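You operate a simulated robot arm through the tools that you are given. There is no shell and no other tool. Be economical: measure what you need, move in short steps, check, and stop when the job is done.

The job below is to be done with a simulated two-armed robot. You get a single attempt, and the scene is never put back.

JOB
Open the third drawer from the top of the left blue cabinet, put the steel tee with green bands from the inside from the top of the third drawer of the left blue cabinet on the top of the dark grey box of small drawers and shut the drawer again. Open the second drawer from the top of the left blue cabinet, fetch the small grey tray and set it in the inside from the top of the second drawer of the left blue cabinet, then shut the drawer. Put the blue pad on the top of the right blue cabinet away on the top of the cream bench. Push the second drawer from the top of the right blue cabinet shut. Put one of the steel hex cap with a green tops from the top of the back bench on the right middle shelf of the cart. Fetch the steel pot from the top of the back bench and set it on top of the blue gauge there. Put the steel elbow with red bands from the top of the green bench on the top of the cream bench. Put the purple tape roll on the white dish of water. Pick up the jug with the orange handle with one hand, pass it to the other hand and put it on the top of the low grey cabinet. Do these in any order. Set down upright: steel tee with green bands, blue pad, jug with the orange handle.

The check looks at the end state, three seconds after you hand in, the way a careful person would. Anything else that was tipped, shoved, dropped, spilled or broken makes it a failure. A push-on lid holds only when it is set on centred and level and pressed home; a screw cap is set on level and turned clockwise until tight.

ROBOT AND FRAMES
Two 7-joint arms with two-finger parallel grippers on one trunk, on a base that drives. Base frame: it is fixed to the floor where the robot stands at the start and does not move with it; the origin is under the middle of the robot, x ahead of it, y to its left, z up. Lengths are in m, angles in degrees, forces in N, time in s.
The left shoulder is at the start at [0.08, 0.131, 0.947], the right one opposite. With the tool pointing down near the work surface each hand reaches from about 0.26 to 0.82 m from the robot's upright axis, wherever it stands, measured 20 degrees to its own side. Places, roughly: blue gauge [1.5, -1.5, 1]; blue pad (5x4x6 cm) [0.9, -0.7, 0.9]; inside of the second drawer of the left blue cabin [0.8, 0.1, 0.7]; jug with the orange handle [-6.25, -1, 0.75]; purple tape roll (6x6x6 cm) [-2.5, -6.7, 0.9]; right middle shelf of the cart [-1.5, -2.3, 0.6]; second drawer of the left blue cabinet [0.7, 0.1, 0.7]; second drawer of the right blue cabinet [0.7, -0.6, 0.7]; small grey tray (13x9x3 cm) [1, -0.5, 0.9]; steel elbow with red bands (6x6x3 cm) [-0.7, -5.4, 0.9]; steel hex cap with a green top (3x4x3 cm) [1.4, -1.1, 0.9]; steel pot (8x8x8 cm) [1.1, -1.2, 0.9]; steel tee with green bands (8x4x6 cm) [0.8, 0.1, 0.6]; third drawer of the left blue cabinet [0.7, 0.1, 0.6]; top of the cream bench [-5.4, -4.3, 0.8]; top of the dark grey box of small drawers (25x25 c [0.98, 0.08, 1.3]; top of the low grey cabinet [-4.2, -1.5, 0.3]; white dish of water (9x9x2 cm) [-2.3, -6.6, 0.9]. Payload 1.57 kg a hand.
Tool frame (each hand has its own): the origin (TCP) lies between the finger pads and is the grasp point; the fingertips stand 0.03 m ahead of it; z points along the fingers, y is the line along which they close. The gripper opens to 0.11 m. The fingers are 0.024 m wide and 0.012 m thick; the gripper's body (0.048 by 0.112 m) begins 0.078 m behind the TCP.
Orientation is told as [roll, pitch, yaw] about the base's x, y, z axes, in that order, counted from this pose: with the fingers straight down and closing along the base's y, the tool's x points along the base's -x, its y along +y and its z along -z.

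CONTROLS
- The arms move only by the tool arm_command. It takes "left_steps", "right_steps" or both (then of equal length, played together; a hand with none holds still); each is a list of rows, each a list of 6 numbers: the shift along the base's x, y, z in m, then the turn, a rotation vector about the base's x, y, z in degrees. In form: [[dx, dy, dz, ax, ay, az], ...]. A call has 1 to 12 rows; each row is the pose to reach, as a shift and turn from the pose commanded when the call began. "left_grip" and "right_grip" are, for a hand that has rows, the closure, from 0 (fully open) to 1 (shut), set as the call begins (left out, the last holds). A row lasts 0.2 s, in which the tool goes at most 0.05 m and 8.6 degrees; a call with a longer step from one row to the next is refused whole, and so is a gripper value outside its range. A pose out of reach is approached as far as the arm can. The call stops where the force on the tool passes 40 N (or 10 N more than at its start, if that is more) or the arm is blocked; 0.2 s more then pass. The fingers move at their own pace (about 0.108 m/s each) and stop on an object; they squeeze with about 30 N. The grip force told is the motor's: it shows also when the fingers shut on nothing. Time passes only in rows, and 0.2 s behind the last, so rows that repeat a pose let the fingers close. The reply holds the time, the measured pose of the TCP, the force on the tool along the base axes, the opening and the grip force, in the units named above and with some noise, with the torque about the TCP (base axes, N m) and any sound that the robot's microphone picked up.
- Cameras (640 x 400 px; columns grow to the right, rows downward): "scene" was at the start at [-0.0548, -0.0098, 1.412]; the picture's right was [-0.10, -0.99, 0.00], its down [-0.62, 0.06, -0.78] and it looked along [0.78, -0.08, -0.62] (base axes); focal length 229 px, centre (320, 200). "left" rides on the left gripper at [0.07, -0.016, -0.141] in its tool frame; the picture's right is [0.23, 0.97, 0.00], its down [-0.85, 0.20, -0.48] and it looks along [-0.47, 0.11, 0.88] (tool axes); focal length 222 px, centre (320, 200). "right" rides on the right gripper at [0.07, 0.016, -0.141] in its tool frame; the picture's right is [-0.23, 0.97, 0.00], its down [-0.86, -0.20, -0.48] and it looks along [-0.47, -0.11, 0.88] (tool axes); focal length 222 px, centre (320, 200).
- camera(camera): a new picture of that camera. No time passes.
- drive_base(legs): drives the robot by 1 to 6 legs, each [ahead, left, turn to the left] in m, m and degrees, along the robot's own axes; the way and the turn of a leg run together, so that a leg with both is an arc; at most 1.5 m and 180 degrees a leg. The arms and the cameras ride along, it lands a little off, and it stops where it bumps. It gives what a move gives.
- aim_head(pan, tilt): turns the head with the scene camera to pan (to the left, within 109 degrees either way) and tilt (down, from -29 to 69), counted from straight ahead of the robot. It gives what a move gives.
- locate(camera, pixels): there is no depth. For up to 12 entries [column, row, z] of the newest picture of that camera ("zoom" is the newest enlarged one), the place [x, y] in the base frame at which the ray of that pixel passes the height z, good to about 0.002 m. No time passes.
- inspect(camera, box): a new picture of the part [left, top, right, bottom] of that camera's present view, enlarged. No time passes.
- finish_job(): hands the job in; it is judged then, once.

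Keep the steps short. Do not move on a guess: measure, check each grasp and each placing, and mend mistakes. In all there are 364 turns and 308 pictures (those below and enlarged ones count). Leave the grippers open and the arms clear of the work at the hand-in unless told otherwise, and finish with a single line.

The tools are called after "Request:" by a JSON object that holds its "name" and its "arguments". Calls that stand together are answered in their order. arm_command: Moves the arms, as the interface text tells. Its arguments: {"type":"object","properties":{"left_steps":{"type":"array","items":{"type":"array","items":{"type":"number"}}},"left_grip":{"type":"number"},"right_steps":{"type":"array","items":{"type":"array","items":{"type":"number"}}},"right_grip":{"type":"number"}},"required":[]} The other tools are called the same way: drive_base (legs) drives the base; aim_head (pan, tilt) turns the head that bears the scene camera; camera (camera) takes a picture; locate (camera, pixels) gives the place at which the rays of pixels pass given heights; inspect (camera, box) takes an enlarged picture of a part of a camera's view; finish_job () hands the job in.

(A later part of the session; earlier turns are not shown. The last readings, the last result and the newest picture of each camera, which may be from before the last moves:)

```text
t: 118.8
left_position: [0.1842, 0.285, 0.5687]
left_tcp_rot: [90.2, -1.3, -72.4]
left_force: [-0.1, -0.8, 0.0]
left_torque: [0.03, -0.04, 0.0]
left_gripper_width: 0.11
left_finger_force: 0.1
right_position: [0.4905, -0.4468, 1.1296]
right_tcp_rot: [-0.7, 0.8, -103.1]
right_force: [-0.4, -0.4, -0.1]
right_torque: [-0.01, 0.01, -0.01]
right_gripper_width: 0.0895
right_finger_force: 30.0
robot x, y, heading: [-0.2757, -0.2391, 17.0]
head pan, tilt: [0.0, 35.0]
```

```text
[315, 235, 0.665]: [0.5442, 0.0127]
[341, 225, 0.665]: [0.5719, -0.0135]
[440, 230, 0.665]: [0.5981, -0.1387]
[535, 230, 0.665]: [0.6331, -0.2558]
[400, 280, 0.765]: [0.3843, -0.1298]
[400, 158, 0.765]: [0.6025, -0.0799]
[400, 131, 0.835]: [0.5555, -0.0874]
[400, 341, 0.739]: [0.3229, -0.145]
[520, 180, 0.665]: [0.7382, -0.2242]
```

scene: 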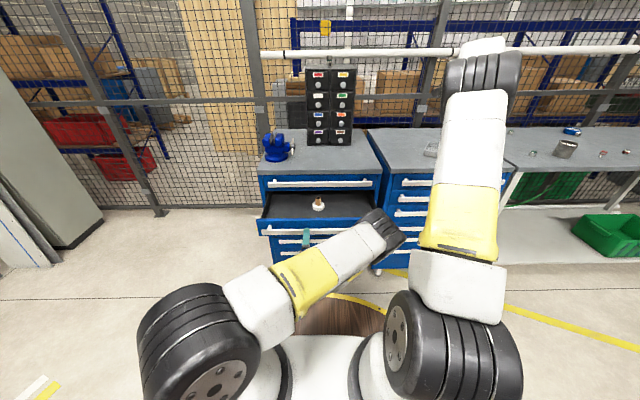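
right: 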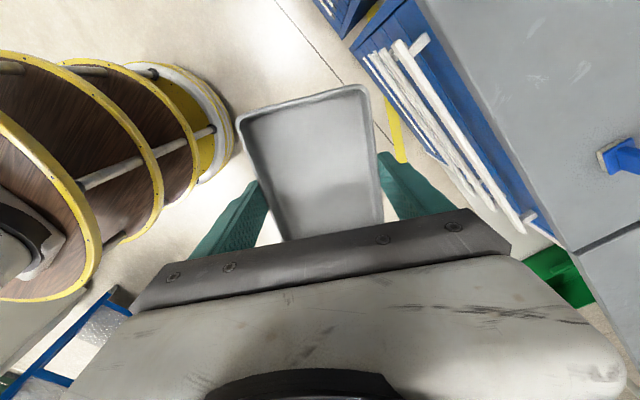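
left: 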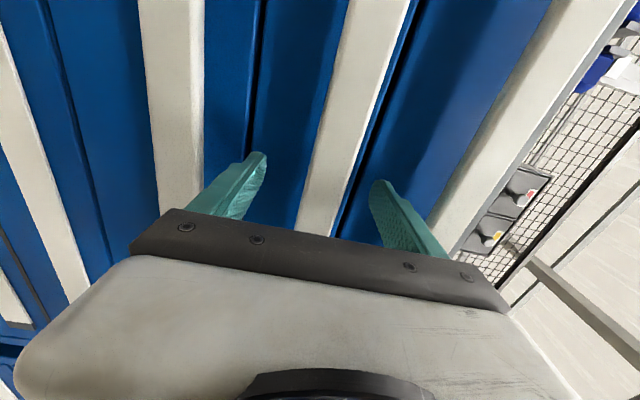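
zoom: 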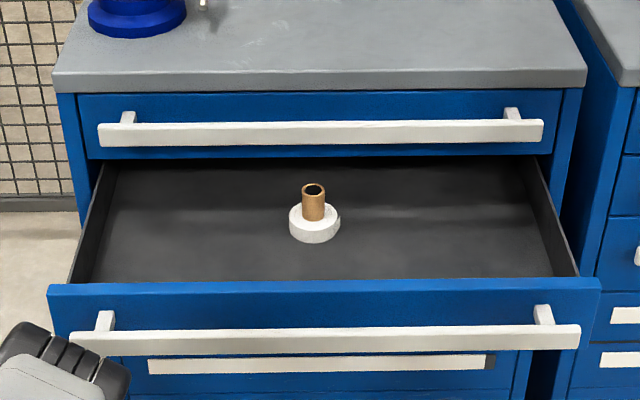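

I carry the tray above the right half of the open drawer (0.484,-0.173) and align its yaw.

Request:
{"name": "arm_command", "arguments": {"right_steps": [[-0.001, 0.039, 0, 0, 0, 4.4], [-0.002, 0.078, 0, 0, 0, 8.7], [-0.003, 0.117, 0, 0, 0, 13.1], [-0.004, 0.157, 0, 0, 0, 17.4], [-0.005, 0.196, 0, 0, 0, 21.8], [-0.006, 0.235, 0, 0, 0, 26.1], [-0.0067, 0.274, 0, 0, 0, 30.5], [-0.0067, 0.274, -0.05, 0, 0, 30.5], [-0.0067, 0.274, -0.1, 0, 0, 30.5], [-0.0067, 0.274, -0.15, 0, 0, 30.5], [-0.0067, 0.274, -0.2, 0, 0, 30.5]]}}

Request:
{"name": "camera", "arguments": {"camera": "right"}}

Request:
{"name": "camera", "arguments": {"camera": "scene"}}

```text
t: 121.2
left_position: [0.1858, 0.2857, 0.5687]
left_tcp_rot: [90.2, -1.3, -72.3]
left_force: [0.2, -0.2, 0.7]
left_torque: [-0.03, 0.01, -0.02]
left_gripper_width: 0.11
left_finger_force: 0.0
right_position: [0.4845, -0.1728, 0.9307]
right_tcp_rot: [-0.6, 0.8, -72.7]
right_force: [-0.3, -0.2, -0.8]
right_torque: [0.01, -0.04, 0.02]
right_gripper_width: 0.0892
right_finger_force: 30.1
robot x, y, heading: [-0.2746, -0.2357, 17.0]
head pan, tilt: [0.0, 35.0]
```

```text
211 pictures are left
```

right: 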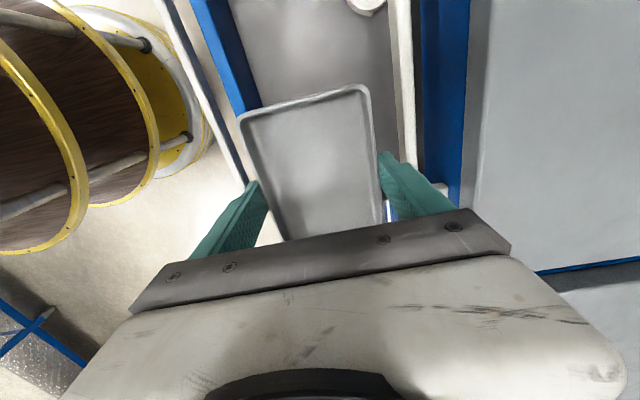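

```text
210 pictures are left
```

scene: 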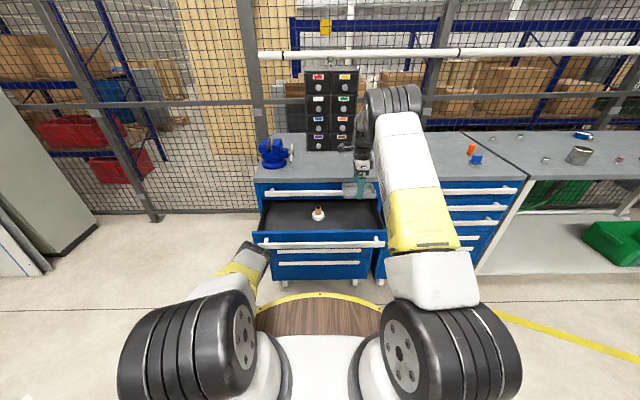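

Request:
{"name": "locate", "arguments": {"camera": "right", "pixels": [[232, 5, 0.765], [262, 108, 0.765], [388, 5, 0.845], [400, 110, 0.845], [375, 5, 0.665]]}}

```text
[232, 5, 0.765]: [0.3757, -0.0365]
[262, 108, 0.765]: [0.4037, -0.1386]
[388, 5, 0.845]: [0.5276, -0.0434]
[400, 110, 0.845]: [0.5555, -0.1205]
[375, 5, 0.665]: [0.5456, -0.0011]
```

Opening between front panel and bar 1 spans s 0.346–0.490; I centre 8 mm ahead and lower slowly.

Request:
{"name": "arm_command", "arguments": {"right_steps": [[0.0076, 0.0024, -0.04, 0, 0, 0], [0.0076, 0.0024, -0.08, 0, 0, 0], [0.0076, 0.0024, -0.12, 0, 0, 0], [0.0076, 0.0024, -0.15, 0, 0, 0], [0.0076, 0.0024, -0.18, 0, 0, 0]]}}

Request:
{"name": "camera", "arguments": {"camera": "right"}}

Request:
{"name": "inspect", "arguments": {"camera": "scene", "box": [280, 120, 440, 260]}}

```text
t: 122.4
left_position: [0.1862, 0.286, 0.5685]
left_tcp_rot: [90.2, -1.3, -72.3]
left_force: [-0.5, -0.1, 0.2]
left_torque: [0.02, 0.0, 0.02]
left_gripper_width: 0.11
left_finger_force: 0.1
right_position: [0.488, -0.173, 0.7469]
right_tcp_rot: [-0.6, 0.7, -72.7]
right_force: [-0.4, 1.0, -0.5]
right_torque: [0.01, -0.02, 0.06]
right_gripper_width: 0.0895
right_finger_force: 30.3
robot x, y, heading: [-0.2699, -0.2374, 17.0]
head pan, tilt: [0.0, 35.0]
```

```text
209 pictures are left
```

right: 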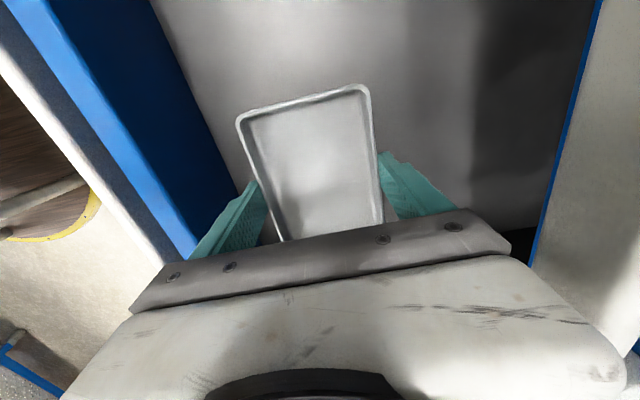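

```text
2.86 times, centred on (360, 190) of scene
```

zoom: 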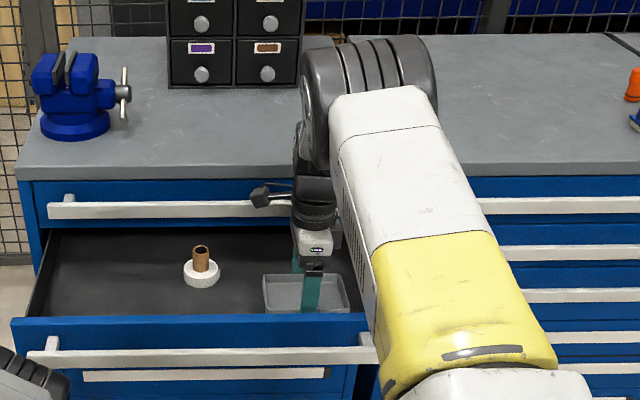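

Tray is well inside. I lower to contact.

Request:
{"name": "arm_command", "arguments": {"right_steps": [[0.002, 0.0006, -0.02, 0, 0, 0], [0.003, 0.001, -0.032, 0, 0, 0], [0.003, 0.001, -0.04, 0, 0, 0], [0.003, 0.001, -0.046, 0, 0, 0], [0.003, 0.001, -0.052, 0, 0, 0], [0.003, 0.001, -0.058, 0, 0, 0], [0.003, 0.001, -0.064, 0, 0, 0], [0.003, 0.001, -0.07, 0, 0, 0]]}}

Request:
{"name": "camera", "arguments": {"camera": "right"}}

```text
t: 123.2
left_position: [0.1852, 0.285, 0.5683]
left_tcp_rot: [90.1, -1.3, -72.3]
left_force: [0.4, -0.2, 0.3]
left_torque: [0.03, 0.0, 0.0]
left_gripper_width: 0.1101
left_finger_force: 0.0
right_position: [0.4983, -0.1692, 0.7198]
right_tcp_rot: [0.2, 0.7, -72.6]
right_force: [1.6, 1.4, 4.2]
right_torque: [-0.05, 0.23, -0.02]
right_gripper_width: 0.0893
right_finger_force: 30.6
robot x, y, heading: [-0.2695, -0.2397, 16.8]
head pan, tilt: [0.0, 35.0]
stopped in row 3 (right hand): the force on the tool passed its limit at 49 N (the readings are from after the stop); the commanded pose is now the measured one
```

```text
207 pictures are left
```

right: 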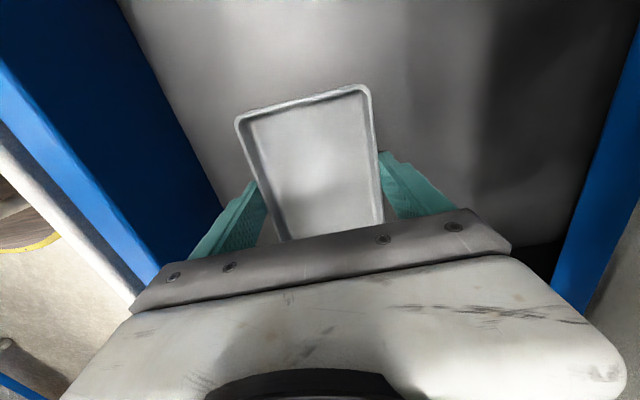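

Contact at 0.72, matching the floor of this shallower drawer. I open slightly (to ~0.105) and raise.

Request:
{"name": "arm_command", "arguments": {"right_steps": [[0, 0, 0, 0, 0, 0], [0, 0, 0, 0, 0, 0], [0, 0, 0.02, 0, 0, 0], [0, 0, 0.05, 0, 0, 0]], "right_grip": 0.05}}

Request:
{"name": "camera", "arguments": {"camera": "right"}}

```text
t: 124.2
left_position: [0.1859, 0.2851, 0.5684]
left_tcp_rot: [90.2, -1.3, -72.4]
left_force: [0.4, -0.1, 0.2]
left_torque: [-0.02, -0.01, -0.03]
left_gripper_width: 0.1099
left_finger_force: 0.1
right_position: [0.4996, -0.1709, 0.7686]
right_tcp_rot: [0.0, 0.6, -72.6]
right_force: [0.2, -0.1, -0.1]
right_torque: [0.02, 0.04, -0.03]
right_gripper_width: 0.1047
right_finger_force: 0.0
robot x, y, heading: [-0.2728, -0.2398, 16.8]
head pan, tilt: [0.0, 35.0]
```

```text
206 pictures are left
```

right: 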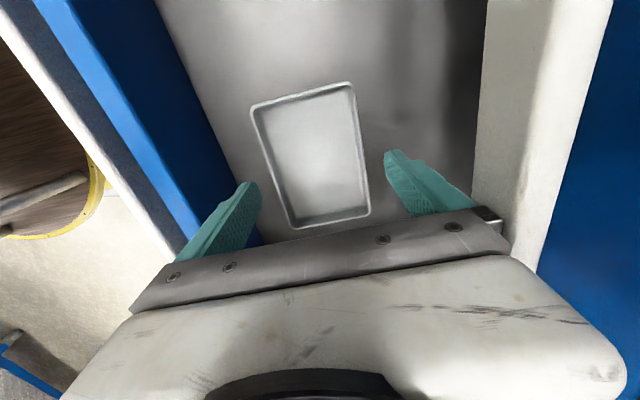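

Tray lies flat in the drawer. I raise the right hand, back the base 0.1, and bring the left fist before the bar.

Request:
{"name": "arm_command", "arguments": {"right_steps": [[0, 0, 0.045, 0, 0, 0], [0, 0, 0.09, 0, 0, 0], [0, 0, 0.135, 0, 0, 0], [0, 0, 0.18, 0, 0, 0], [0, 0, 0.225, 0, 0, 0], [0, 0, 0.27, 0, 0, 0], [0, 0, 0.31, 0, 0, 0]]}}

Request:
{"name": "drive_base", "arguments": {"legs": [[-0.1, 0, 0]]}}

Request:
{"name": "arm_command", "arguments": {"left_steps": [[0, 0, 0.04, 0, 0, 0], [0.01, -0.03, 0.07, 0, 0, 0], [0.02, -0.067, 0.095, 0, 0, 0], [0.032, -0.105, 0.12, 0, 0, 0], [0.043, -0.143, 0.14, 0, 0, 0], [0.055, -0.18, 0.16, 0, 0, 0], [0.063, -0.208, 0.17, 0, 0, 0]], "left_grip": 1}}

Request:
{"name": "camera", "arguments": {"camera": "left"}}

Request:
{"name": "camera", "arguments": {"camera": "scene"}}

```text
t: 125.8
left_position: [0.1858, 0.2846, 0.5687]
left_tcp_rot: [90.2, -1.3, -72.2]
left_force: [-0.2, 1.5, -1.0]
left_torque: [-0.01, -0.01, 0.01]
left_gripper_width: 0.1099
left_finger_force: 0.2
right_position: [0.5003, -0.1694, 1.0783]
right_tcp_rot: [0.0, 0.7, -72.7]
right_force: [-0.2, 0.1, -0.2]
right_torque: [0.03, 0.03, 0.02]
right_gripper_width: 0.1046
right_finger_force: 0.1
robot x, y, heading: [-0.2713, -0.2409, 16.9]
head pan, tilt: [0.0, 35.0]
```

```text
t: 126.9
left_position: [0.0921, 0.2556, 0.5685]
left_tcp_rot: [90.2, -1.2, -72.4]
left_force: [-0.4, -0.8, 0.2]
left_torque: [0.04, 0.02, 0.02]
left_gripper_width: 0.11
left_finger_force: 0.1
right_position: [0.4062, -0.1981, 1.0783]
right_tcp_rot: [0.2, 0.7, -72.7]
right_force: [-0.2, -0.2, 0.3]
right_torque: [0.04, 0.0, 0.04]
right_gripper_width: 0.1047
right_finger_force: 0.0
robot x, y, heading: [-0.3671, -0.2664, 16.5]
head pan, tilt: [0.0, 35.0]
```

```text
t: 128.5
left_position: [0.1569, 0.0486, 0.7377]
left_tcp_rot: [90.2, -1.1, -72.4]
left_force: [-0.2, -0.4, -0.5]
left_torque: [0.03, 0.0, -0.01]
left_gripper_width: 0.0001
left_finger_force: 21.4
right_position: [0.4072, -0.1982, 1.0786]
right_tcp_rot: [0.1, 0.7, -72.7]
right_force: [0.5, -0.7, 0.5]
right_torque: [-0.04, -0.02, -0.01]
right_gripper_width: 0.1044
right_finger_force: 0.0
robot x, y, heading: [-0.368, -0.2689, 16.8]
head pan, tilt: [0.0, 35.0]
```

```text
205 pictures are left
```

left: 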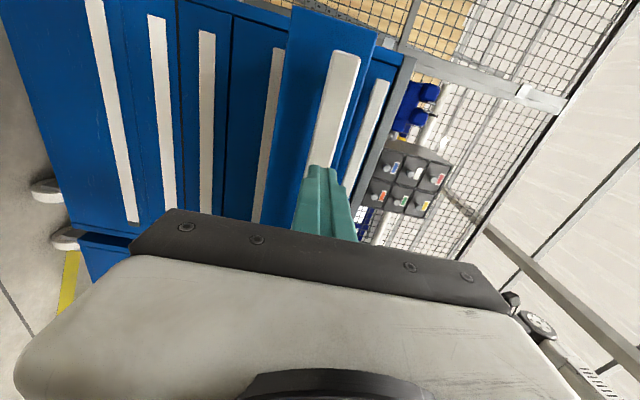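

```text
204 pictures are left
```

scene: 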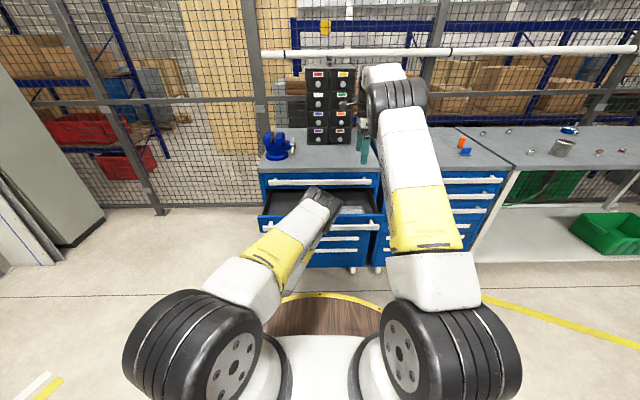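

I push gently: 0.235 by arm.

Request:
{"name": "arm_command", "arguments": {"left_steps": [[0.038, 0.0115, 0, 0, 0, 0], [0.065, 0.02, 0, 0, 0, 0], [0.09, 0.027, 0, 0, 0, 0], [0.115, 0.035, 0, 0, 0, 0], [0.14, 0.042, 0, 0, 0, 0], [0.165, 0.05, 0, 0, 0, 0], [0.188, 0.057, 0, 0, 0, 0], [0.208, 0.063, 0, 0, 0, 0], [0.225, 0.069, 0, 0, 0, 0]]}}

Request:
{"name": "drive_base", "arguments": {"legs": [[0.05, 0, 0]]}}

Request:
{"name": "arm_command", "arguments": {"left_steps": [[0.014, 0.0045, 0, 0, 0, 0], [0.028, 0.009, 0, 0, 0, 0], [0.042, 0.0135, 0, 0, 0, 0], [0.056, 0.018, 0, 0, 0, 0], [0.07, 0.0225, 0, 0, 0, 0]]}}

Request:
{"name": "camera", "arguments": {"camera": "left"}}

Request:
{"name": "camera", "arguments": {"camera": "scene"}}

```text
t: 130.5
left_position: [0.381, 0.1166, 0.7403]
left_tcp_rot: [90.2, -1.3, -72.4]
left_force: [0.3, -0.2, 0.5]
left_torque: [0.0, -0.03, 0.0]
left_gripper_width: 0.0
left_finger_force: 21.2
right_position: [0.4082, -0.1988, 1.0781]
right_tcp_rot: [0.1, 0.6, -72.7]
right_force: [-0.6, 0.6, -0.1]
right_torque: [0.03, -0.04, 0.01]
right_gripper_width: 0.1045
right_finger_force: 0.0
robot x, y, heading: [-0.3698, -0.2708, 16.7]
head pan, tilt: [0.0, 35.0]
```

```text
t: 131.4
left_position: [0.4272, 0.1323, 0.741]
left_tcp_rot: [90.3, -1.2, -72.3]
left_force: [-0.4, 0.3, -0.1]
left_torque: [0.01, -0.01, -0.01]
left_gripper_width: 0.0
left_finger_force: 21.5
right_position: [0.4552, -0.1843, 1.0783]
right_tcp_rot: [0.0, 0.7, -72.7]
right_force: [-0.1, 0.7, -0.6]
right_torque: [0.0, 0.03, 0.03]
right_gripper_width: 0.1044
right_finger_force: 0.0
robot x, y, heading: [-0.3177, -0.2533, 17.0]
head pan, tilt: [0.0, 35.0]
```

```text
t: 131.9
left_position: [0.4413, 0.1349, 0.7397]
left_tcp_rot: [90.3, -1.2, -72.3]
left_force: [-17.2, -7.9, 8.3]
left_torque: [0.13, -0.14, 0.16]
left_gripper_width: 0.0001
left_finger_force: 21.3
right_position: [0.4547, -0.1842, 1.0768]
right_tcp_rot: [0.1, 0.7, -72.6]
right_force: [0.9, -0.1, -0.4]
right_torque: [0.0, 0.01, 0.02]
right_gripper_width: 0.1045
right_finger_force: 0.0
robot x, y, heading: [-0.3185, -0.2552, 16.7]
head pan, tilt: [0.0, 35.0]
stopped in row 2 (left hand): the force on the tool passed its limit at 66 N (the readings are from after the stop); the commanded pose is now the measured one
```

```text
203 pictures are left
```

left: 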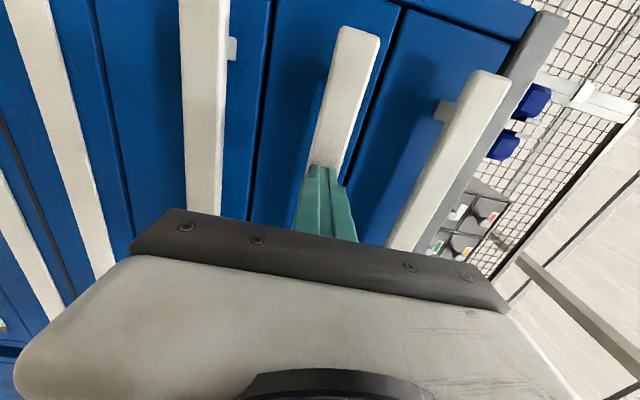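

```text
202 pictures are left
```

scene: 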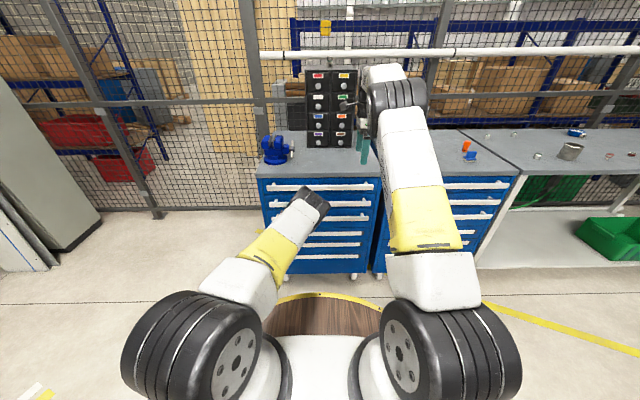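

Drawer 2 is shut flush. Cabinet drawers are done. I restore the left hand to pointing down: first retreat, rise and unroll.

Request:
{"name": "arm_command", "arguments": {"left_steps": [[-0.035, -0.01, 0, 0, 0, 0], [-0.07, -0.02, 0.01, -8, -2.4, 0], [-0.1, -0.03, 0.03, -16, -4.9, 0], [-0.13, -0.04, 0.055, -24, -7.3, 0], [-0.15, -0.045, 0.085, -32, -9.7, 0], [-0.17, -0.05, 0.12, -40, -12.1, 0], [-0.18, -0.054, 0.155, -48, -14.6, 0], [-0.19, -0.057, 0.19, -56, -17, 0], [-0.2, -0.06, 0.225, -64, -19.4, 0], [-0.2, -0.06, 0.255, -72, -21.8, 0], [-0.2, -0.06, 0.28, -80, -24.3, 0], [-0.2, -0.06, 0.3, -86.1, -26.1, 0]], "left_grip": 0}}

Request:
{"name": "arm_command", "arguments": {"left_steps": [[0, 0, 0.005, -2.37, 7.83, 0], [0, 0, 0.01, -4.75, 15.65, 0], [0, 0, 0.015, -7.1, 23.5, 0], [0, 0, 0.02, -9.5, 31.3, 0], [0, 0, 0.025, -11.9, 39.1, 0], [0, 0, 0.03, -14.2, 47, 0], [0, 0, 0.035, -16.6, 54.8, 0], [0, 0, 0.04, -19, 62.6, 0], [0, 0, 0.045, -21.3, 70.4, 0], [0, 0, 0.05, -23.7, 78.3, 0], [0, 0, 0.055, -26.1, 86.1, 0]]}}

```text
t: 134.5
left_position: [0.2437, 0.0745, 1.0379]
left_tcp_rot: [-58.8, -88.5, 75.9]
left_force: [0.2, 0.2, -0.2]
left_torque: [-0.01, -0.01, 0.03]
left_gripper_width: 0.11
left_finger_force: 0.1
right_position: [0.4549, -0.1841, 1.0772]
right_tcp_rot: [0.0, 0.7, -72.6]
right_force: [0.6, 0.0, -0.8]
right_torque: [-0.02, 0.05, 0.01]
right_gripper_width: 0.1047
right_finger_force: 0.0
robot x, y, heading: [-0.3199, -0.2546, 16.8]
head pan, tilt: [0.0, 35.0]
```

```text
t: 136.9
left_position: [0.2418, 0.0756, 1.0926]
left_tcp_rot: [0.2, 0.8, 18.1]
left_force: [-0.5, -0.1, 0.5]
left_torque: [0.02, -0.03, -0.03]
left_gripper_width: 0.1101
left_finger_force: 0.1
right_position: [0.4535, -0.1838, 1.0783]
right_tcp_rot: [0.1, 0.7, -72.7]
right_force: [-0.2, -1.2, -0.6]
right_torque: [0.01, -0.01, 0.03]
right_gripper_width: 0.1045
right_finger_force: 0.0
robot x, y, heading: [-0.3189, -0.2571, 16.7]
head pan, tilt: [0.0, 35.0]
```

Both hands point down. I drive 0.95 m to the right to face the back bench.

Request:
{"name": "drive_base", "arguments": {"legs": [[0, -0.95, 0]]}}

Request:
{"name": "aim_head", "arguments": {"pan": -10, "tilt": 25}}

Request:
{"name": "camera", "arguments": {"camera": "scene"}}

```text
t: 141.8
left_position: [0.5133, -0.8167, 1.0926]
left_tcp_rot: [0.3, 0.7, 18.3]
left_force: [-0.3, 0.0, 0.1]
left_torque: [-0.03, -0.01, 0.01]
left_gripper_width: 0.1102
left_finger_force: 0.0
right_position: [0.7268, -1.0765, 1.0782]
right_tcp_rot: [0.0, 0.7, -72.5]
right_force: [-0.7, 0.4, -0.3]
right_torque: [0.01, 0.02, -0.01]
right_gripper_width: 0.1046
right_finger_force: 0.0
robot x, y, heading: [-0.0489, -1.1472, 16.9]
head pan, tilt: [0.0, 35.0]
```

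```text
t: 142.5
left_position: [0.5123, -0.8163, 1.0932]
left_tcp_rot: [0.1, 0.8, 18.3]
left_force: [-0.6, 0.6, 0.0]
left_torque: [-0.02, -0.01, -0.03]
left_gripper_width: 0.11
left_finger_force: 0.0
right_position: [0.7262, -1.0751, 1.0772]
right_tcp_rot: [-0.1, 0.7, -72.6]
right_force: [-0.4, 0.4, 0.5]
right_torque: [0.01, -0.03, -0.02]
right_gripper_width: 0.1045
right_finger_force: 0.1
robot x, y, heading: [-0.0463, -1.1473, 17.0]
head pan, tilt: [-10.0, 25.0]
```

```text
201 pictures are left
```

scene: 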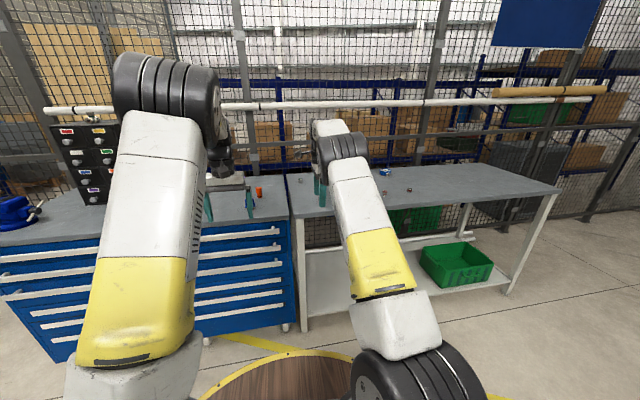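

The right arm hides the pot. I swing the right hand 0.25 m right and restore its yaw, then look.

Request:
{"name": "arm_command", "arguments": {"right_steps": [[0.003, -0.022, 0.01, 0, 0, 8], [0.006, -0.044, 0.02, 0, 0, 16], [0.009, -0.066, 0.03, 0, 0, 24], [0.012, -0.088, 0.04, 0, 0, 32], [0.015, -0.11, 0.05, 0, 0, 40], [0.018, -0.132, 0.06, 0, 0, 48], [0.02, -0.154, 0.07, 0, 0, 56], [0.02, -0.176, 0.08, 0, 0, 64], [0.02, -0.2, 0.09, 0, 0, 72], [0.02, -0.22, 0.1, 0, 0, 80], [0.02, -0.24, 0.1, 0, 0, 88]]}}

Request:
{"name": "camera", "arguments": {"camera": "scene"}}

Request:
{"name": "camera", "arguments": {"camera": "right"}}

```text
t: 144.9
left_position: [0.5133, -0.8151, 1.0935]
left_tcp_rot: [0.2, 0.8, 18.2]
left_force: [-0.1, -0.3, 1.2]
left_torque: [-0.06, 0.0, -0.03]
left_gripper_width: 0.1099
left_finger_force: 0.0
right_position: [0.7396, -1.313, 1.1751]
right_tcp_rot: [0.0, 0.6, 15.5]
right_force: [0.0, 0.6, -0.1]
right_torque: [0.0, 0.0, 0.0]
right_gripper_width: 0.1046
right_finger_force: 0.1
right hand out of reach, approached as far as the arm can: row 10, 11
robot x, y, heading: [-0.0479, -1.147, 16.9]
head pan, tilt: [-10.0, 25.0]
```

```text
200 pictures are left
```

scene: 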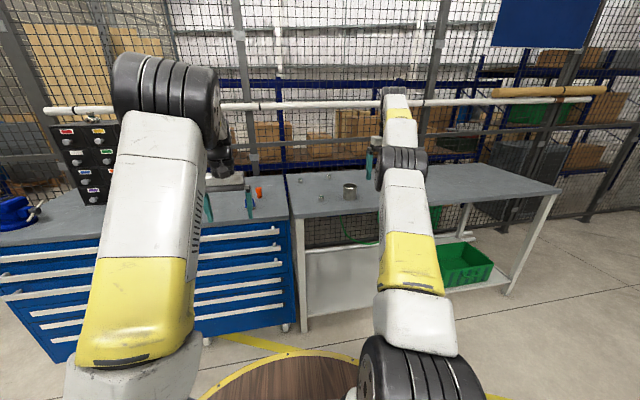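

```text
199 pictures are left
```

right: 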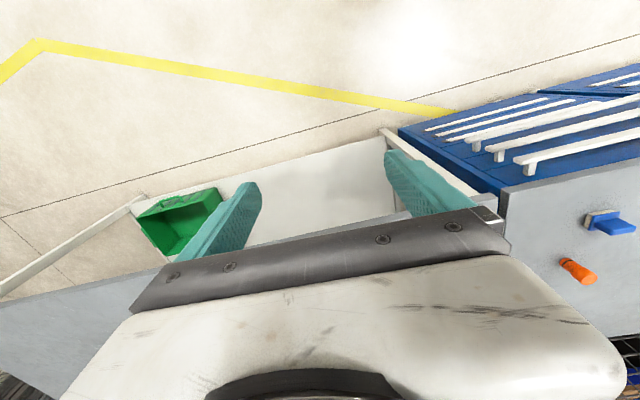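

Request:
{"name": "inspect", "arguments": {"camera": "scene", "box": [280, 160, 400, 220]}}

```text
5.33 times, centred on (340, 190) of scene
```

zoom: 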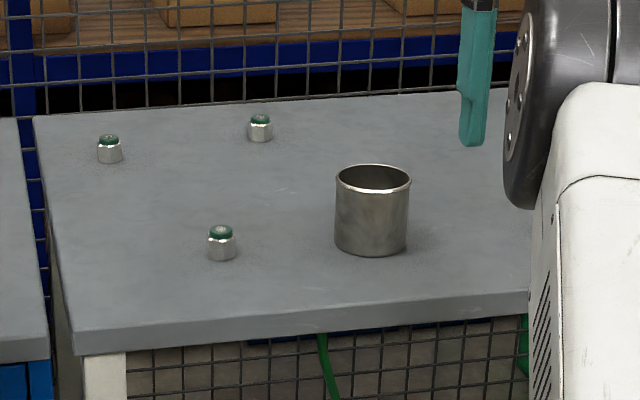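

Request:
{"name": "locate", "arguments": {"camera": "zoom", "pixels": [[372, 250, 0.88], [372, 250, 0.9], [372, 178, 0.96], [372, 178, 0.98], [221, 255, 0.88], [109, 160, 0.88], [260, 138, 0.88], [75, 340, 0.88], [530, 300, 0.88]]}}

```text
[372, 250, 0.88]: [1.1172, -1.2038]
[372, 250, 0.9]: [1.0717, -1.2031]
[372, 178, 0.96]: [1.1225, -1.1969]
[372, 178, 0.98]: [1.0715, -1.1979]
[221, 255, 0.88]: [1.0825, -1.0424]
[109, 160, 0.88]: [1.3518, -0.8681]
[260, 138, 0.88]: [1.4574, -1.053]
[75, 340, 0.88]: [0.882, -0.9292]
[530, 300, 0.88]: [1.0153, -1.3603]
```

Pot centre about (1.12,-1.20); the bench edge runs parallel. I drive right 0.47 and ahead 0.45 and look at the gauge.

Request:
{"name": "drive_base", "arguments": {"legs": [[0, -0.47, 0], [0.43, 0, 0]]}}

Request:
{"name": "aim_head", "arguments": {"pan": -20, "tilt": 30}}

Request:
{"name": "camera", "arguments": {"camera": "scene"}}

Request:
{"name": "camera", "arguments": {"camera": "right"}}

```text
t: 150.0
left_position: [1.0839, -1.1475, 1.0931]
left_tcp_rot: [0.2, 0.8, 17.5]
left_force: [-0.7, -0.6, 0.1]
left_torque: [-0.02, 0.0, 0.02]
left_gripper_width: 0.1103
left_finger_force: 0.0
right_position: [1.3046, -1.648, 1.1748]
right_tcp_rot: [0.0, 0.7, 14.7]
right_force: [0.0, 0.0, 0.5]
right_torque: [0.0, -0.01, -0.02]
right_gripper_width: 0.1047
right_finger_force: 0.0
robot x, y, heading: [0.5208, -1.4686, 16.1]
head pan, tilt: [-10.0, 25.0]
```

```text
t: 150.8
left_position: [1.0844, -1.1482, 1.0922]
left_tcp_rot: [0.3, 0.8, 17.5]
left_force: [0.2, -0.3, 1.3]
left_torque: [-0.01, -0.05, 0.0]
left_gripper_width: 0.11
left_finger_force: 0.0
right_position: [1.3052, -1.6476, 1.1752]
right_tcp_rot: [0.1, 0.7, 14.7]
right_force: [-0.1, -0.6, -0.2]
right_torque: [-0.01, -0.02, -0.01]
right_gripper_width: 0.1045
right_finger_force: 0.0
robot x, y, heading: [0.5218, -1.4723, 16.2]
head pan, tilt: [-20.0, 30.0]
```

```text
197 pictures are left
```

scene: 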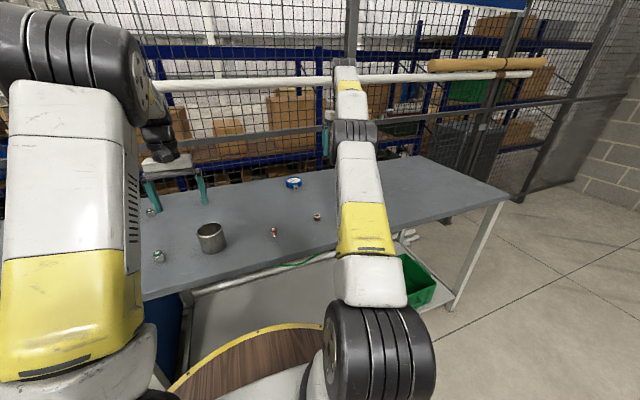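

```text
196 pictures are left
```

right: 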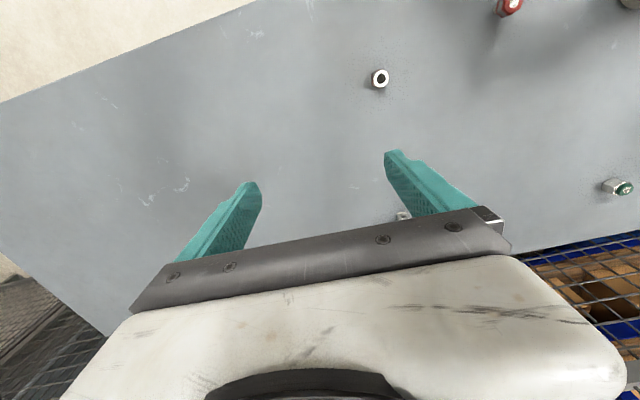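

Request:
{"name": "inspect", "arguments": {"camera": "scene", "box": [190, 160, 330, 260]}}

```text
4.00 times, centred on (260, 210) of scene
```

zoom: 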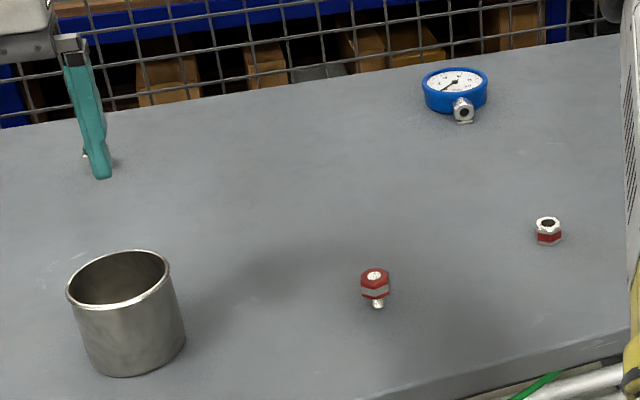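

Request:
{"name": "locate", "arguments": {"camera": "zoom", "pixels": [[455, 82, 0.92], [455, 82, 0.9], [422, 90, 0.9], [488, 90, 0.9], [462, 118, 0.885], [133, 372, 0.885], [120, 278, 0.96], [375, 290, 0.89], [120, 278, 0.965]]}}

```text
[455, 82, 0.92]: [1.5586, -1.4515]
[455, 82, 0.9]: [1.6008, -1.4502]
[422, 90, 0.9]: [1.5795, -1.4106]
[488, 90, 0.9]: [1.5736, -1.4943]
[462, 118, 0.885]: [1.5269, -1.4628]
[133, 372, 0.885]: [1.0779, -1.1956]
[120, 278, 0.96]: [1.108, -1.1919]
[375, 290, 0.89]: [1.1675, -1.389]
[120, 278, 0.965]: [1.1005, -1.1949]
```

The gauge lies face up at about (1.565,-1.451), deep on the bench, so I'll grip the pot with a 45° tilted tool. I turn the base 30° left to favour the right arm.

Request:
{"name": "drive_base", "arguments": {"legs": [[0, 0, 30]]}}

Request:
{"name": "aim_head", "arguments": {"pan": -40, "tilt": 35}}

Request:
{"name": "camera", "arguments": {"camera": "scene"}}

```text
t: 152.6
left_position: [0.8485, -0.9097, 1.0926]
left_tcp_rot: [0.2, 0.9, 47.2]
left_force: [0.3, -0.2, 0.0]
left_torque: [0.0, 0.01, 0.01]
left_gripper_width: 0.1098
left_finger_force: 0.0
right_position: [1.2895, -1.232, 1.1734]
right_tcp_rot: [0.1, 0.6, 44.6]
right_force: [-0.1, -0.3, -0.4]
right_torque: [0.04, 0.01, -0.04]
right_gripper_width: 0.1043
right_finger_force: 0.1
robot x, y, heading: [0.5182, -1.4685, 46.2]
head pan, tilt: [-20.0, 30.0]
```

```text
t: 153.5
left_position: [0.8501, -0.9097, 1.0923]
left_tcp_rot: [0.3, 0.9, 47.2]
left_force: [-0.2, -0.3, 0.8]
left_torque: [-0.01, 0.02, 0.0]
left_gripper_width: 0.1101
left_finger_force: 0.1
right_position: [1.2888, -1.2323, 1.1739]
right_tcp_rot: [0.1, 0.7, 44.6]
right_force: [0.3, 0.0, 0.0]
right_torque: [-0.01, 0.02, 0.02]
right_gripper_width: 0.1044
right_finger_force: 0.1
robot x, y, heading: [0.5195, -1.4716, 46.1]
head pan, tilt: [-40.0, 35.0]
```

```text
194 pictures are left
```

scene: 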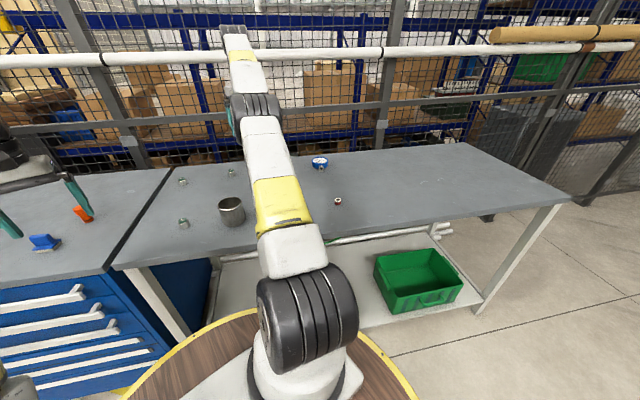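

I tilt the right tool 45° and bring it to a standoff before the pot.

Request:
{"name": "arm_command", "arguments": {"right_steps": [[-0.035, -0.001, -0.01, 3.2, -4.6, -2.3], [-0.07, -0.002, -0.02, 6.4, -9.3, -4.7], [-0.105, -0.003, -0.03, 9.7, -13.9, -7], [-0.14, -0.004, -0.05, 12.9, -18.6, -9.3], [-0.175, -0.005, -0.07, 16.1, -23.2, -11.6], [-0.21, -0.006, -0.09, 19.3, -27.8, -14], [-0.24, -0.006, -0.1, 22.6, -32.5, -16.3], [-0.27, -0.006, -0.114, 25.8, -37.1, -18.6]], "right_grip": 0}}

Request:
{"name": "camera", "arguments": {"camera": "right"}}

```text
t: 155.3
left_position: [0.8489, -0.9097, 1.0921]
left_tcp_rot: [0.3, 0.8, 47.2]
left_force: [-0.4, -0.4, 0.4]
left_torque: [-0.03, 0.01, 0.03]
left_gripper_width: 0.1099
left_finger_force: 0.0
right_position: [1.0174, -1.2413, 1.0583]
right_tcp_rot: [0.2, -44.3, 25.0]
right_force: [-0.7, 0.0, -0.6]
right_torque: [-0.01, 0.01, 0.02]
right_gripper_width: 0.1098
right_finger_force: 0.1
robot x, y, heading: [0.5206, -1.4726, 46.0]
head pan, tilt: [-40.0, 35.0]
```

```text
193 pictures are left
```

right: 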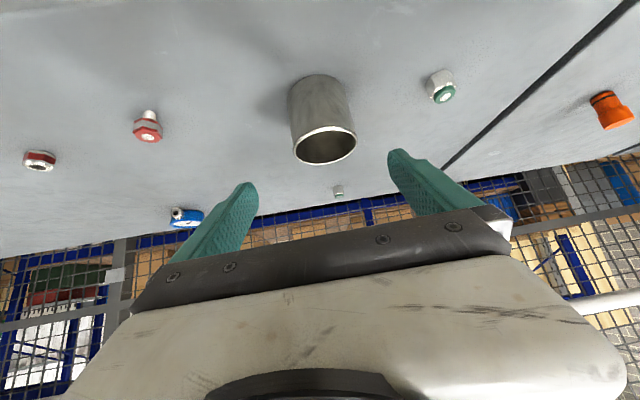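

Request:
{"name": "locate", "arguments": {"camera": "right", "pixels": [[325, 146, 0.965], [325, 146, 0.95], [297, 140, 0.965], [356, 135, 0.965], [318, 77, 0.885]]}}

```text
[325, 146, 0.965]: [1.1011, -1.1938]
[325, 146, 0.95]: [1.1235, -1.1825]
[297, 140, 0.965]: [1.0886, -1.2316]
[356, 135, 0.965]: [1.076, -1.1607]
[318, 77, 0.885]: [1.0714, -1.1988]
```

Pot centre (1.108,-1.189). I advance along the tool axis to grasp it around its sides.

Request:
{"name": "arm_command", "arguments": {"right_steps": [[0, 0.007, -0.025, 0, 0, 0], [0.023, 0.018, -0.051, 0, 0, 0], [0.046, 0.03, -0.077, 0, 0, 0], [0.069, 0.041, -0.103, 0, 0, 0], [0.091, 0.052, -0.126, 0, 0, 0]]}}

Request:
{"name": "camera", "arguments": {"camera": "right"}}

```text
t: 156.5
left_position: [0.8492, -0.91, 1.0935]
left_tcp_rot: [0.2, 0.7, 47.1]
left_force: [-0.9, -0.5, -0.3]
left_torque: [0.03, -0.03, 0.0]
left_gripper_width: 0.11
left_finger_force: 0.1
right_position: [1.1096, -1.1875, 0.9359]
right_tcp_rot: [0.2, -44.3, 24.8]
right_force: [-1.0, 0.4, -0.4]
right_torque: [0.03, -0.02, 0.04]
right_gripper_width: 0.1099
right_finger_force: 0.1
robot x, y, heading: [0.5229, -1.4704, 45.9]
head pan, tilt: [-40.0, 35.0]
```

```text
192 pictures are left
```

right: 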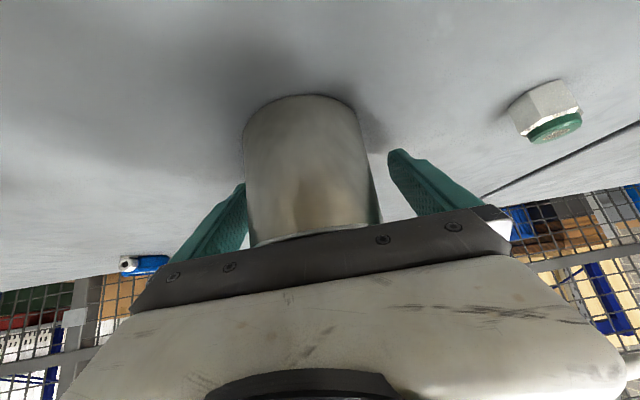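

The pot sits a bit toward the left finger; I shift 7 mm and close.

Request:
{"name": "arm_command", "arguments": {"right_steps": [[0.003, -0.007, -0.003, 0, 0, 0], [0.003, -0.007, -0.003, 0, 0, 0], [0.003, -0.007, -0.003, 0, 0, 0], [0.003, -0.007, -0.003, 0, 0, 0]], "right_grip": 1}}

Request:
{"name": "camera", "arguments": {"camera": "right"}}

```text
t: 157.5
left_position: [0.8487, -0.9098, 1.0934]
left_tcp_rot: [0.1, 0.8, 47.2]
left_force: [0.0, 0.1, 0.9]
left_torque: [0.01, 0.0, -0.01]
left_gripper_width: 0.1099
left_finger_force: 0.0
right_position: [1.113, -1.1929, 0.9316]
right_tcp_rot: [0.1, -44.5, 25.0]
right_force: [2.5, 2.1, 9.1]
right_torque: [-0.09, 0.05, 0.09]
right_gripper_width: 0.0733
right_finger_force: 30.5
robot x, y, heading: [0.5198, -1.4714, 46.0]
head pan, tilt: [-40.0, 35.0]
```

```text
191 pictures are left
```

right: 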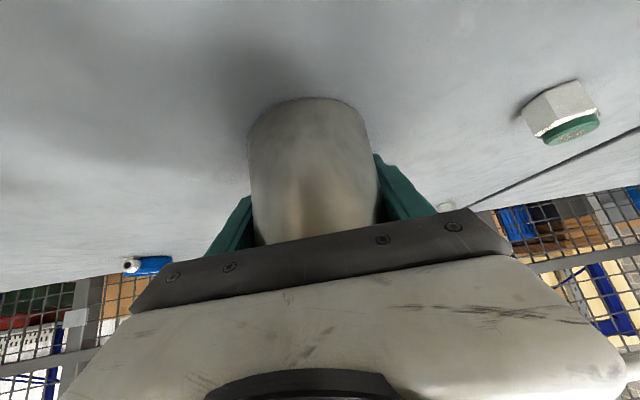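

Pot gripped. I lift it, then shift the base 0.2 right and 0.06 towards the bench.

Request:
{"name": "arm_command", "arguments": {"right_steps": [[0, 0, 0.03, 0, 0, 0], [0, 0, 0.07, 0, 0, 0], [0, 0, 0.11, 0, 0, 0], [0, 0, 0.15, 0, 0, 0]]}}

Request:
{"name": "drive_base", "arguments": {"legs": [[-0.039, -0.207, 0]]}}

Request:
{"name": "camera", "arguments": {"camera": "right"}}

Request:
{"name": "camera", "arguments": {"camera": "scene"}}

```text
t: 158.5
left_position: [0.8501, -0.9083, 1.0933]
left_tcp_rot: [0.4, 0.8, 47.2]
left_force: [-0.1, 1.2, 0.3]
left_torque: [-0.02, 0.02, 0.01]
left_gripper_width: 0.1102
left_finger_force: 0.1
right_position: [1.1123, -1.1958, 1.0847]
right_tcp_rot: [0.2, -44.3, 24.9]
right_force: [0.0, -0.7, -1.1]
right_torque: [0.06, 0.0, 0.02]
right_gripper_width: 0.0732
right_finger_force: 30.1
robot x, y, heading: [0.5234, -1.4697, 46.1]
head pan, tilt: [-40.0, 35.0]
```

```text
t: 160.1
left_position: [0.9723, -1.0802, 1.0936]
left_tcp_rot: [0.1, 0.7, 47.2]
left_force: [-0.3, 0.4, -0.9]
left_torque: [-0.01, 0.01, 0.0]
left_gripper_width: 0.1101
left_finger_force: 0.1
right_position: [1.2328, -1.367, 1.0853]
right_tcp_rot: [0.1, -44.2, 25.0]
right_force: [-0.3, -0.8, -1.7]
right_torque: [0.03, 0.01, -0.02]
right_gripper_width: 0.0732
right_finger_force: 29.7
robot x, y, heading: [0.6425, -1.6435, 46.4]
head pan, tilt: [-40.0, 35.0]
```

```text
190 pictures are left
```

right: 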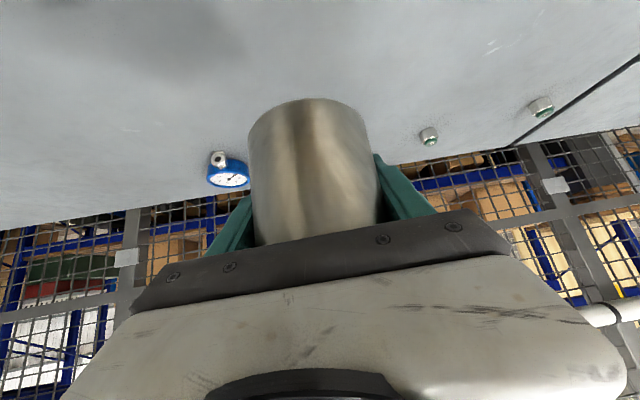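

```text
189 pictures are left
```

scene: 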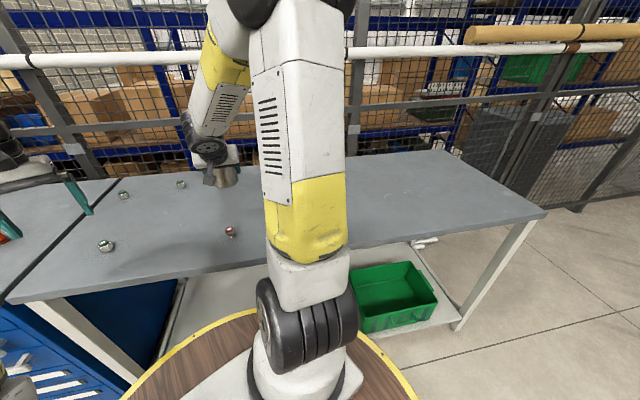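

Request:
{"name": "inspect", "arguments": {"camera": "right", "box": [190, 140, 270, 200]}}

Request:
{"name": "locate", "arguments": {"camera": "right", "pixels": [[234, 180, 0.915], [234, 180, 0.925], [234, 180, 0.905], [220, 165, 0.89]]}}

```text
6.67 times, centred on (230, 170) of right
```

zoom: 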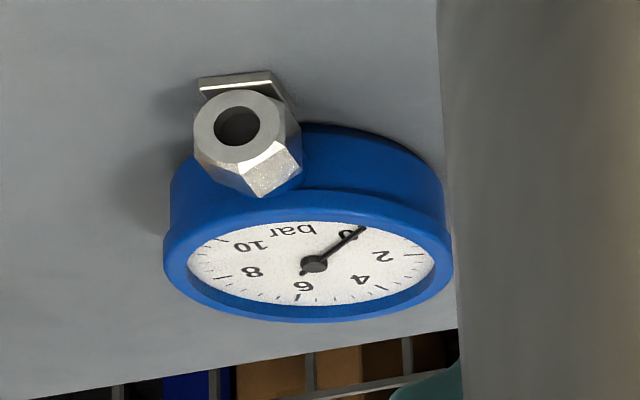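

```text
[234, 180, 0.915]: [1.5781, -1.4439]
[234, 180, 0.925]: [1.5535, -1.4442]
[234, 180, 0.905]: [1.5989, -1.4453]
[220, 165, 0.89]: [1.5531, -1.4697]
```

Request:
{"name": "locate", "arguments": {"camera": "zoom", "pixels": [[308, 262, 0.93], [308, 262, 0.92], [308, 262, 0.91], [163, 245, 0.92], [453, 245, 0.92], [308, 322, 0.92], [308, 195, 0.92], [310, 123, 0.885]]}}

```text
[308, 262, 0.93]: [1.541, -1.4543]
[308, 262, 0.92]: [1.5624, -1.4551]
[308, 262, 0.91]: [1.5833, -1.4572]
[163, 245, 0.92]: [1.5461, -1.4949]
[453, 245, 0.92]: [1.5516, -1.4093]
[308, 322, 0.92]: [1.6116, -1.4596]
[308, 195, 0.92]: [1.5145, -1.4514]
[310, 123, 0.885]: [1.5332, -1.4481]
```

Gauge face centre about (1.552,-1.453), face height ≈0.92. I carry the pot over it.

Request:
{"name": "arm_command", "arguments": {"right_steps": [[0.04, -0.011, 0, 0, 0, 0], [0.08, -0.022, 0, 0, 0, 0], [0.12, -0.033, 0, 0, 0, 0], [0.16, -0.044, 0, 0, 0, 0], [0.2, -0.055, 0, 0, 0, 0], [0.24, -0.066, 0, 0, 0, 0], [0.275, -0.076, 0, 0, 0, 0]]}}

Request:
{"name": "camera", "arguments": {"camera": "right"}}

Request:
{"name": "camera", "arguments": {"camera": "scene"}}

```text
t: 161.7
left_position: [0.9701, -1.0808, 1.0925]
left_tcp_rot: [0.3, 0.7, 47.3]
left_force: [0.1, -0.2, 0.7]
left_torque: [0.0, 0.0, -0.02]
left_gripper_width: 0.1104
left_finger_force: 0.1
right_position: [1.509, -1.4443, 1.0876]
right_tcp_rot: [0.2, -44.3, 24.9]
right_force: [0.0, 0.3, -2.0]
right_torque: [0.03, -0.04, 0.0]
right_gripper_width: 0.0735
right_finger_force: 30.5
robot x, y, heading: [0.6454, -1.6442, 46.3]
head pan, tilt: [-40.0, 35.0]
```

```text
187 pictures are left
```

right: 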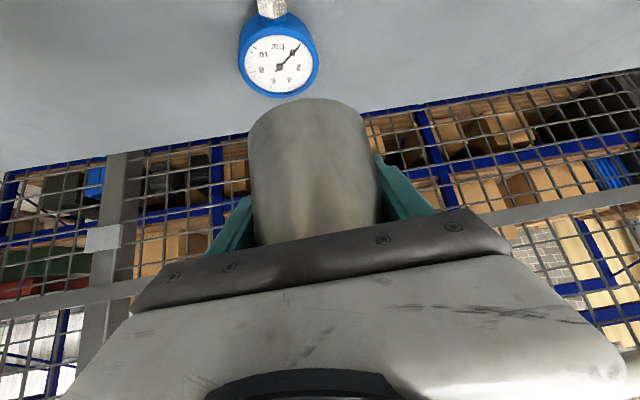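

```text
186 pictures are left
```

scene: 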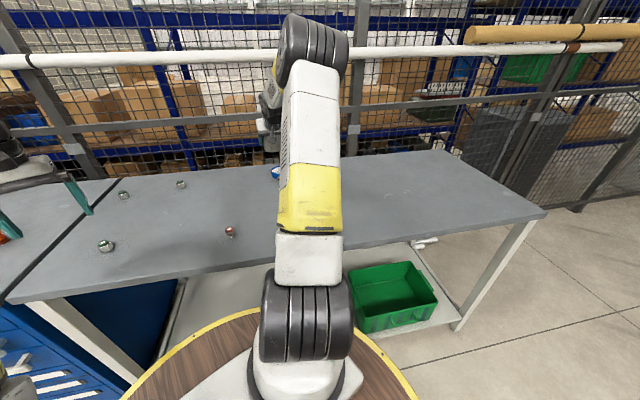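

Request:
{"name": "locate", "arguments": {"camera": "right", "pixels": [[278, 66, 0.93], [278, 66, 0.92], [278, 66, 0.91], [239, 62, 0.92], [318, 62, 0.92], [280, 36, 0.92], [281, 97, 0.92]]}}

```text
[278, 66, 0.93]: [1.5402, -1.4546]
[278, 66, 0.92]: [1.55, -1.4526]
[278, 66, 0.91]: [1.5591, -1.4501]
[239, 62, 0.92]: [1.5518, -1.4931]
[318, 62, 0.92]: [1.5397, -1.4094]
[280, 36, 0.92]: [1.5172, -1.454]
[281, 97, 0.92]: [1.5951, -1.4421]
```

Refined: gauge face centre (1.542,-1.454), z≈0.929. I move over and lower until contact.

Request:
{"name": "arm_command", "arguments": {"right_steps": [[0.035, -0.011, 0, 0, 0, 0], [0.035, -0.011, -0.04, 0, 0, 0], [0.035, -0.011, -0.08, 0, 0, 0], [0.035, -0.011, -0.1, 0, 0, 0]]}}

Request:
{"name": "camera", "arguments": {"camera": "right"}}

Request:
{"name": "inspect", "arguments": {"camera": "scene", "box": [220, 120, 330, 200]}}

```text
t: 162.7
left_position: [0.9707, -1.0809, 1.0925]
left_tcp_rot: [0.3, 0.7, 47.3]
left_force: [-0.3, 0.6, 0.2]
left_torque: [0.01, 0.0, 0.02]
left_gripper_width: 0.11
left_finger_force: 0.1
right_position: [1.545, -1.4531, 0.9874]
right_tcp_rot: [0.1, -44.3, 25.0]
right_force: [0.5, 0.1, -0.3]
right_torque: [0.02, -0.01, 0.01]
right_gripper_width: 0.073
right_finger_force: 30.3
robot x, y, heading: [0.6419, -1.6416, 46.3]
head pan, tilt: [-40.0, 35.0]
```

```text
185 pictures are left
```

right: 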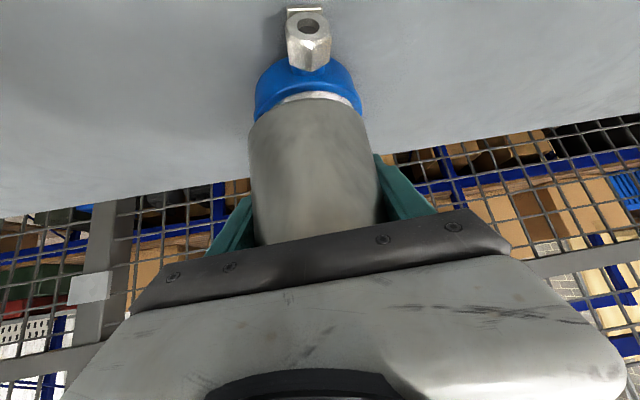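

```text
5.00 times, centred on (275, 160) of scene
```

zoom: 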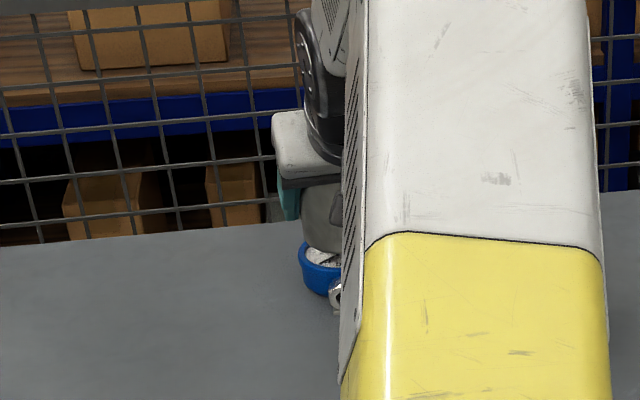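

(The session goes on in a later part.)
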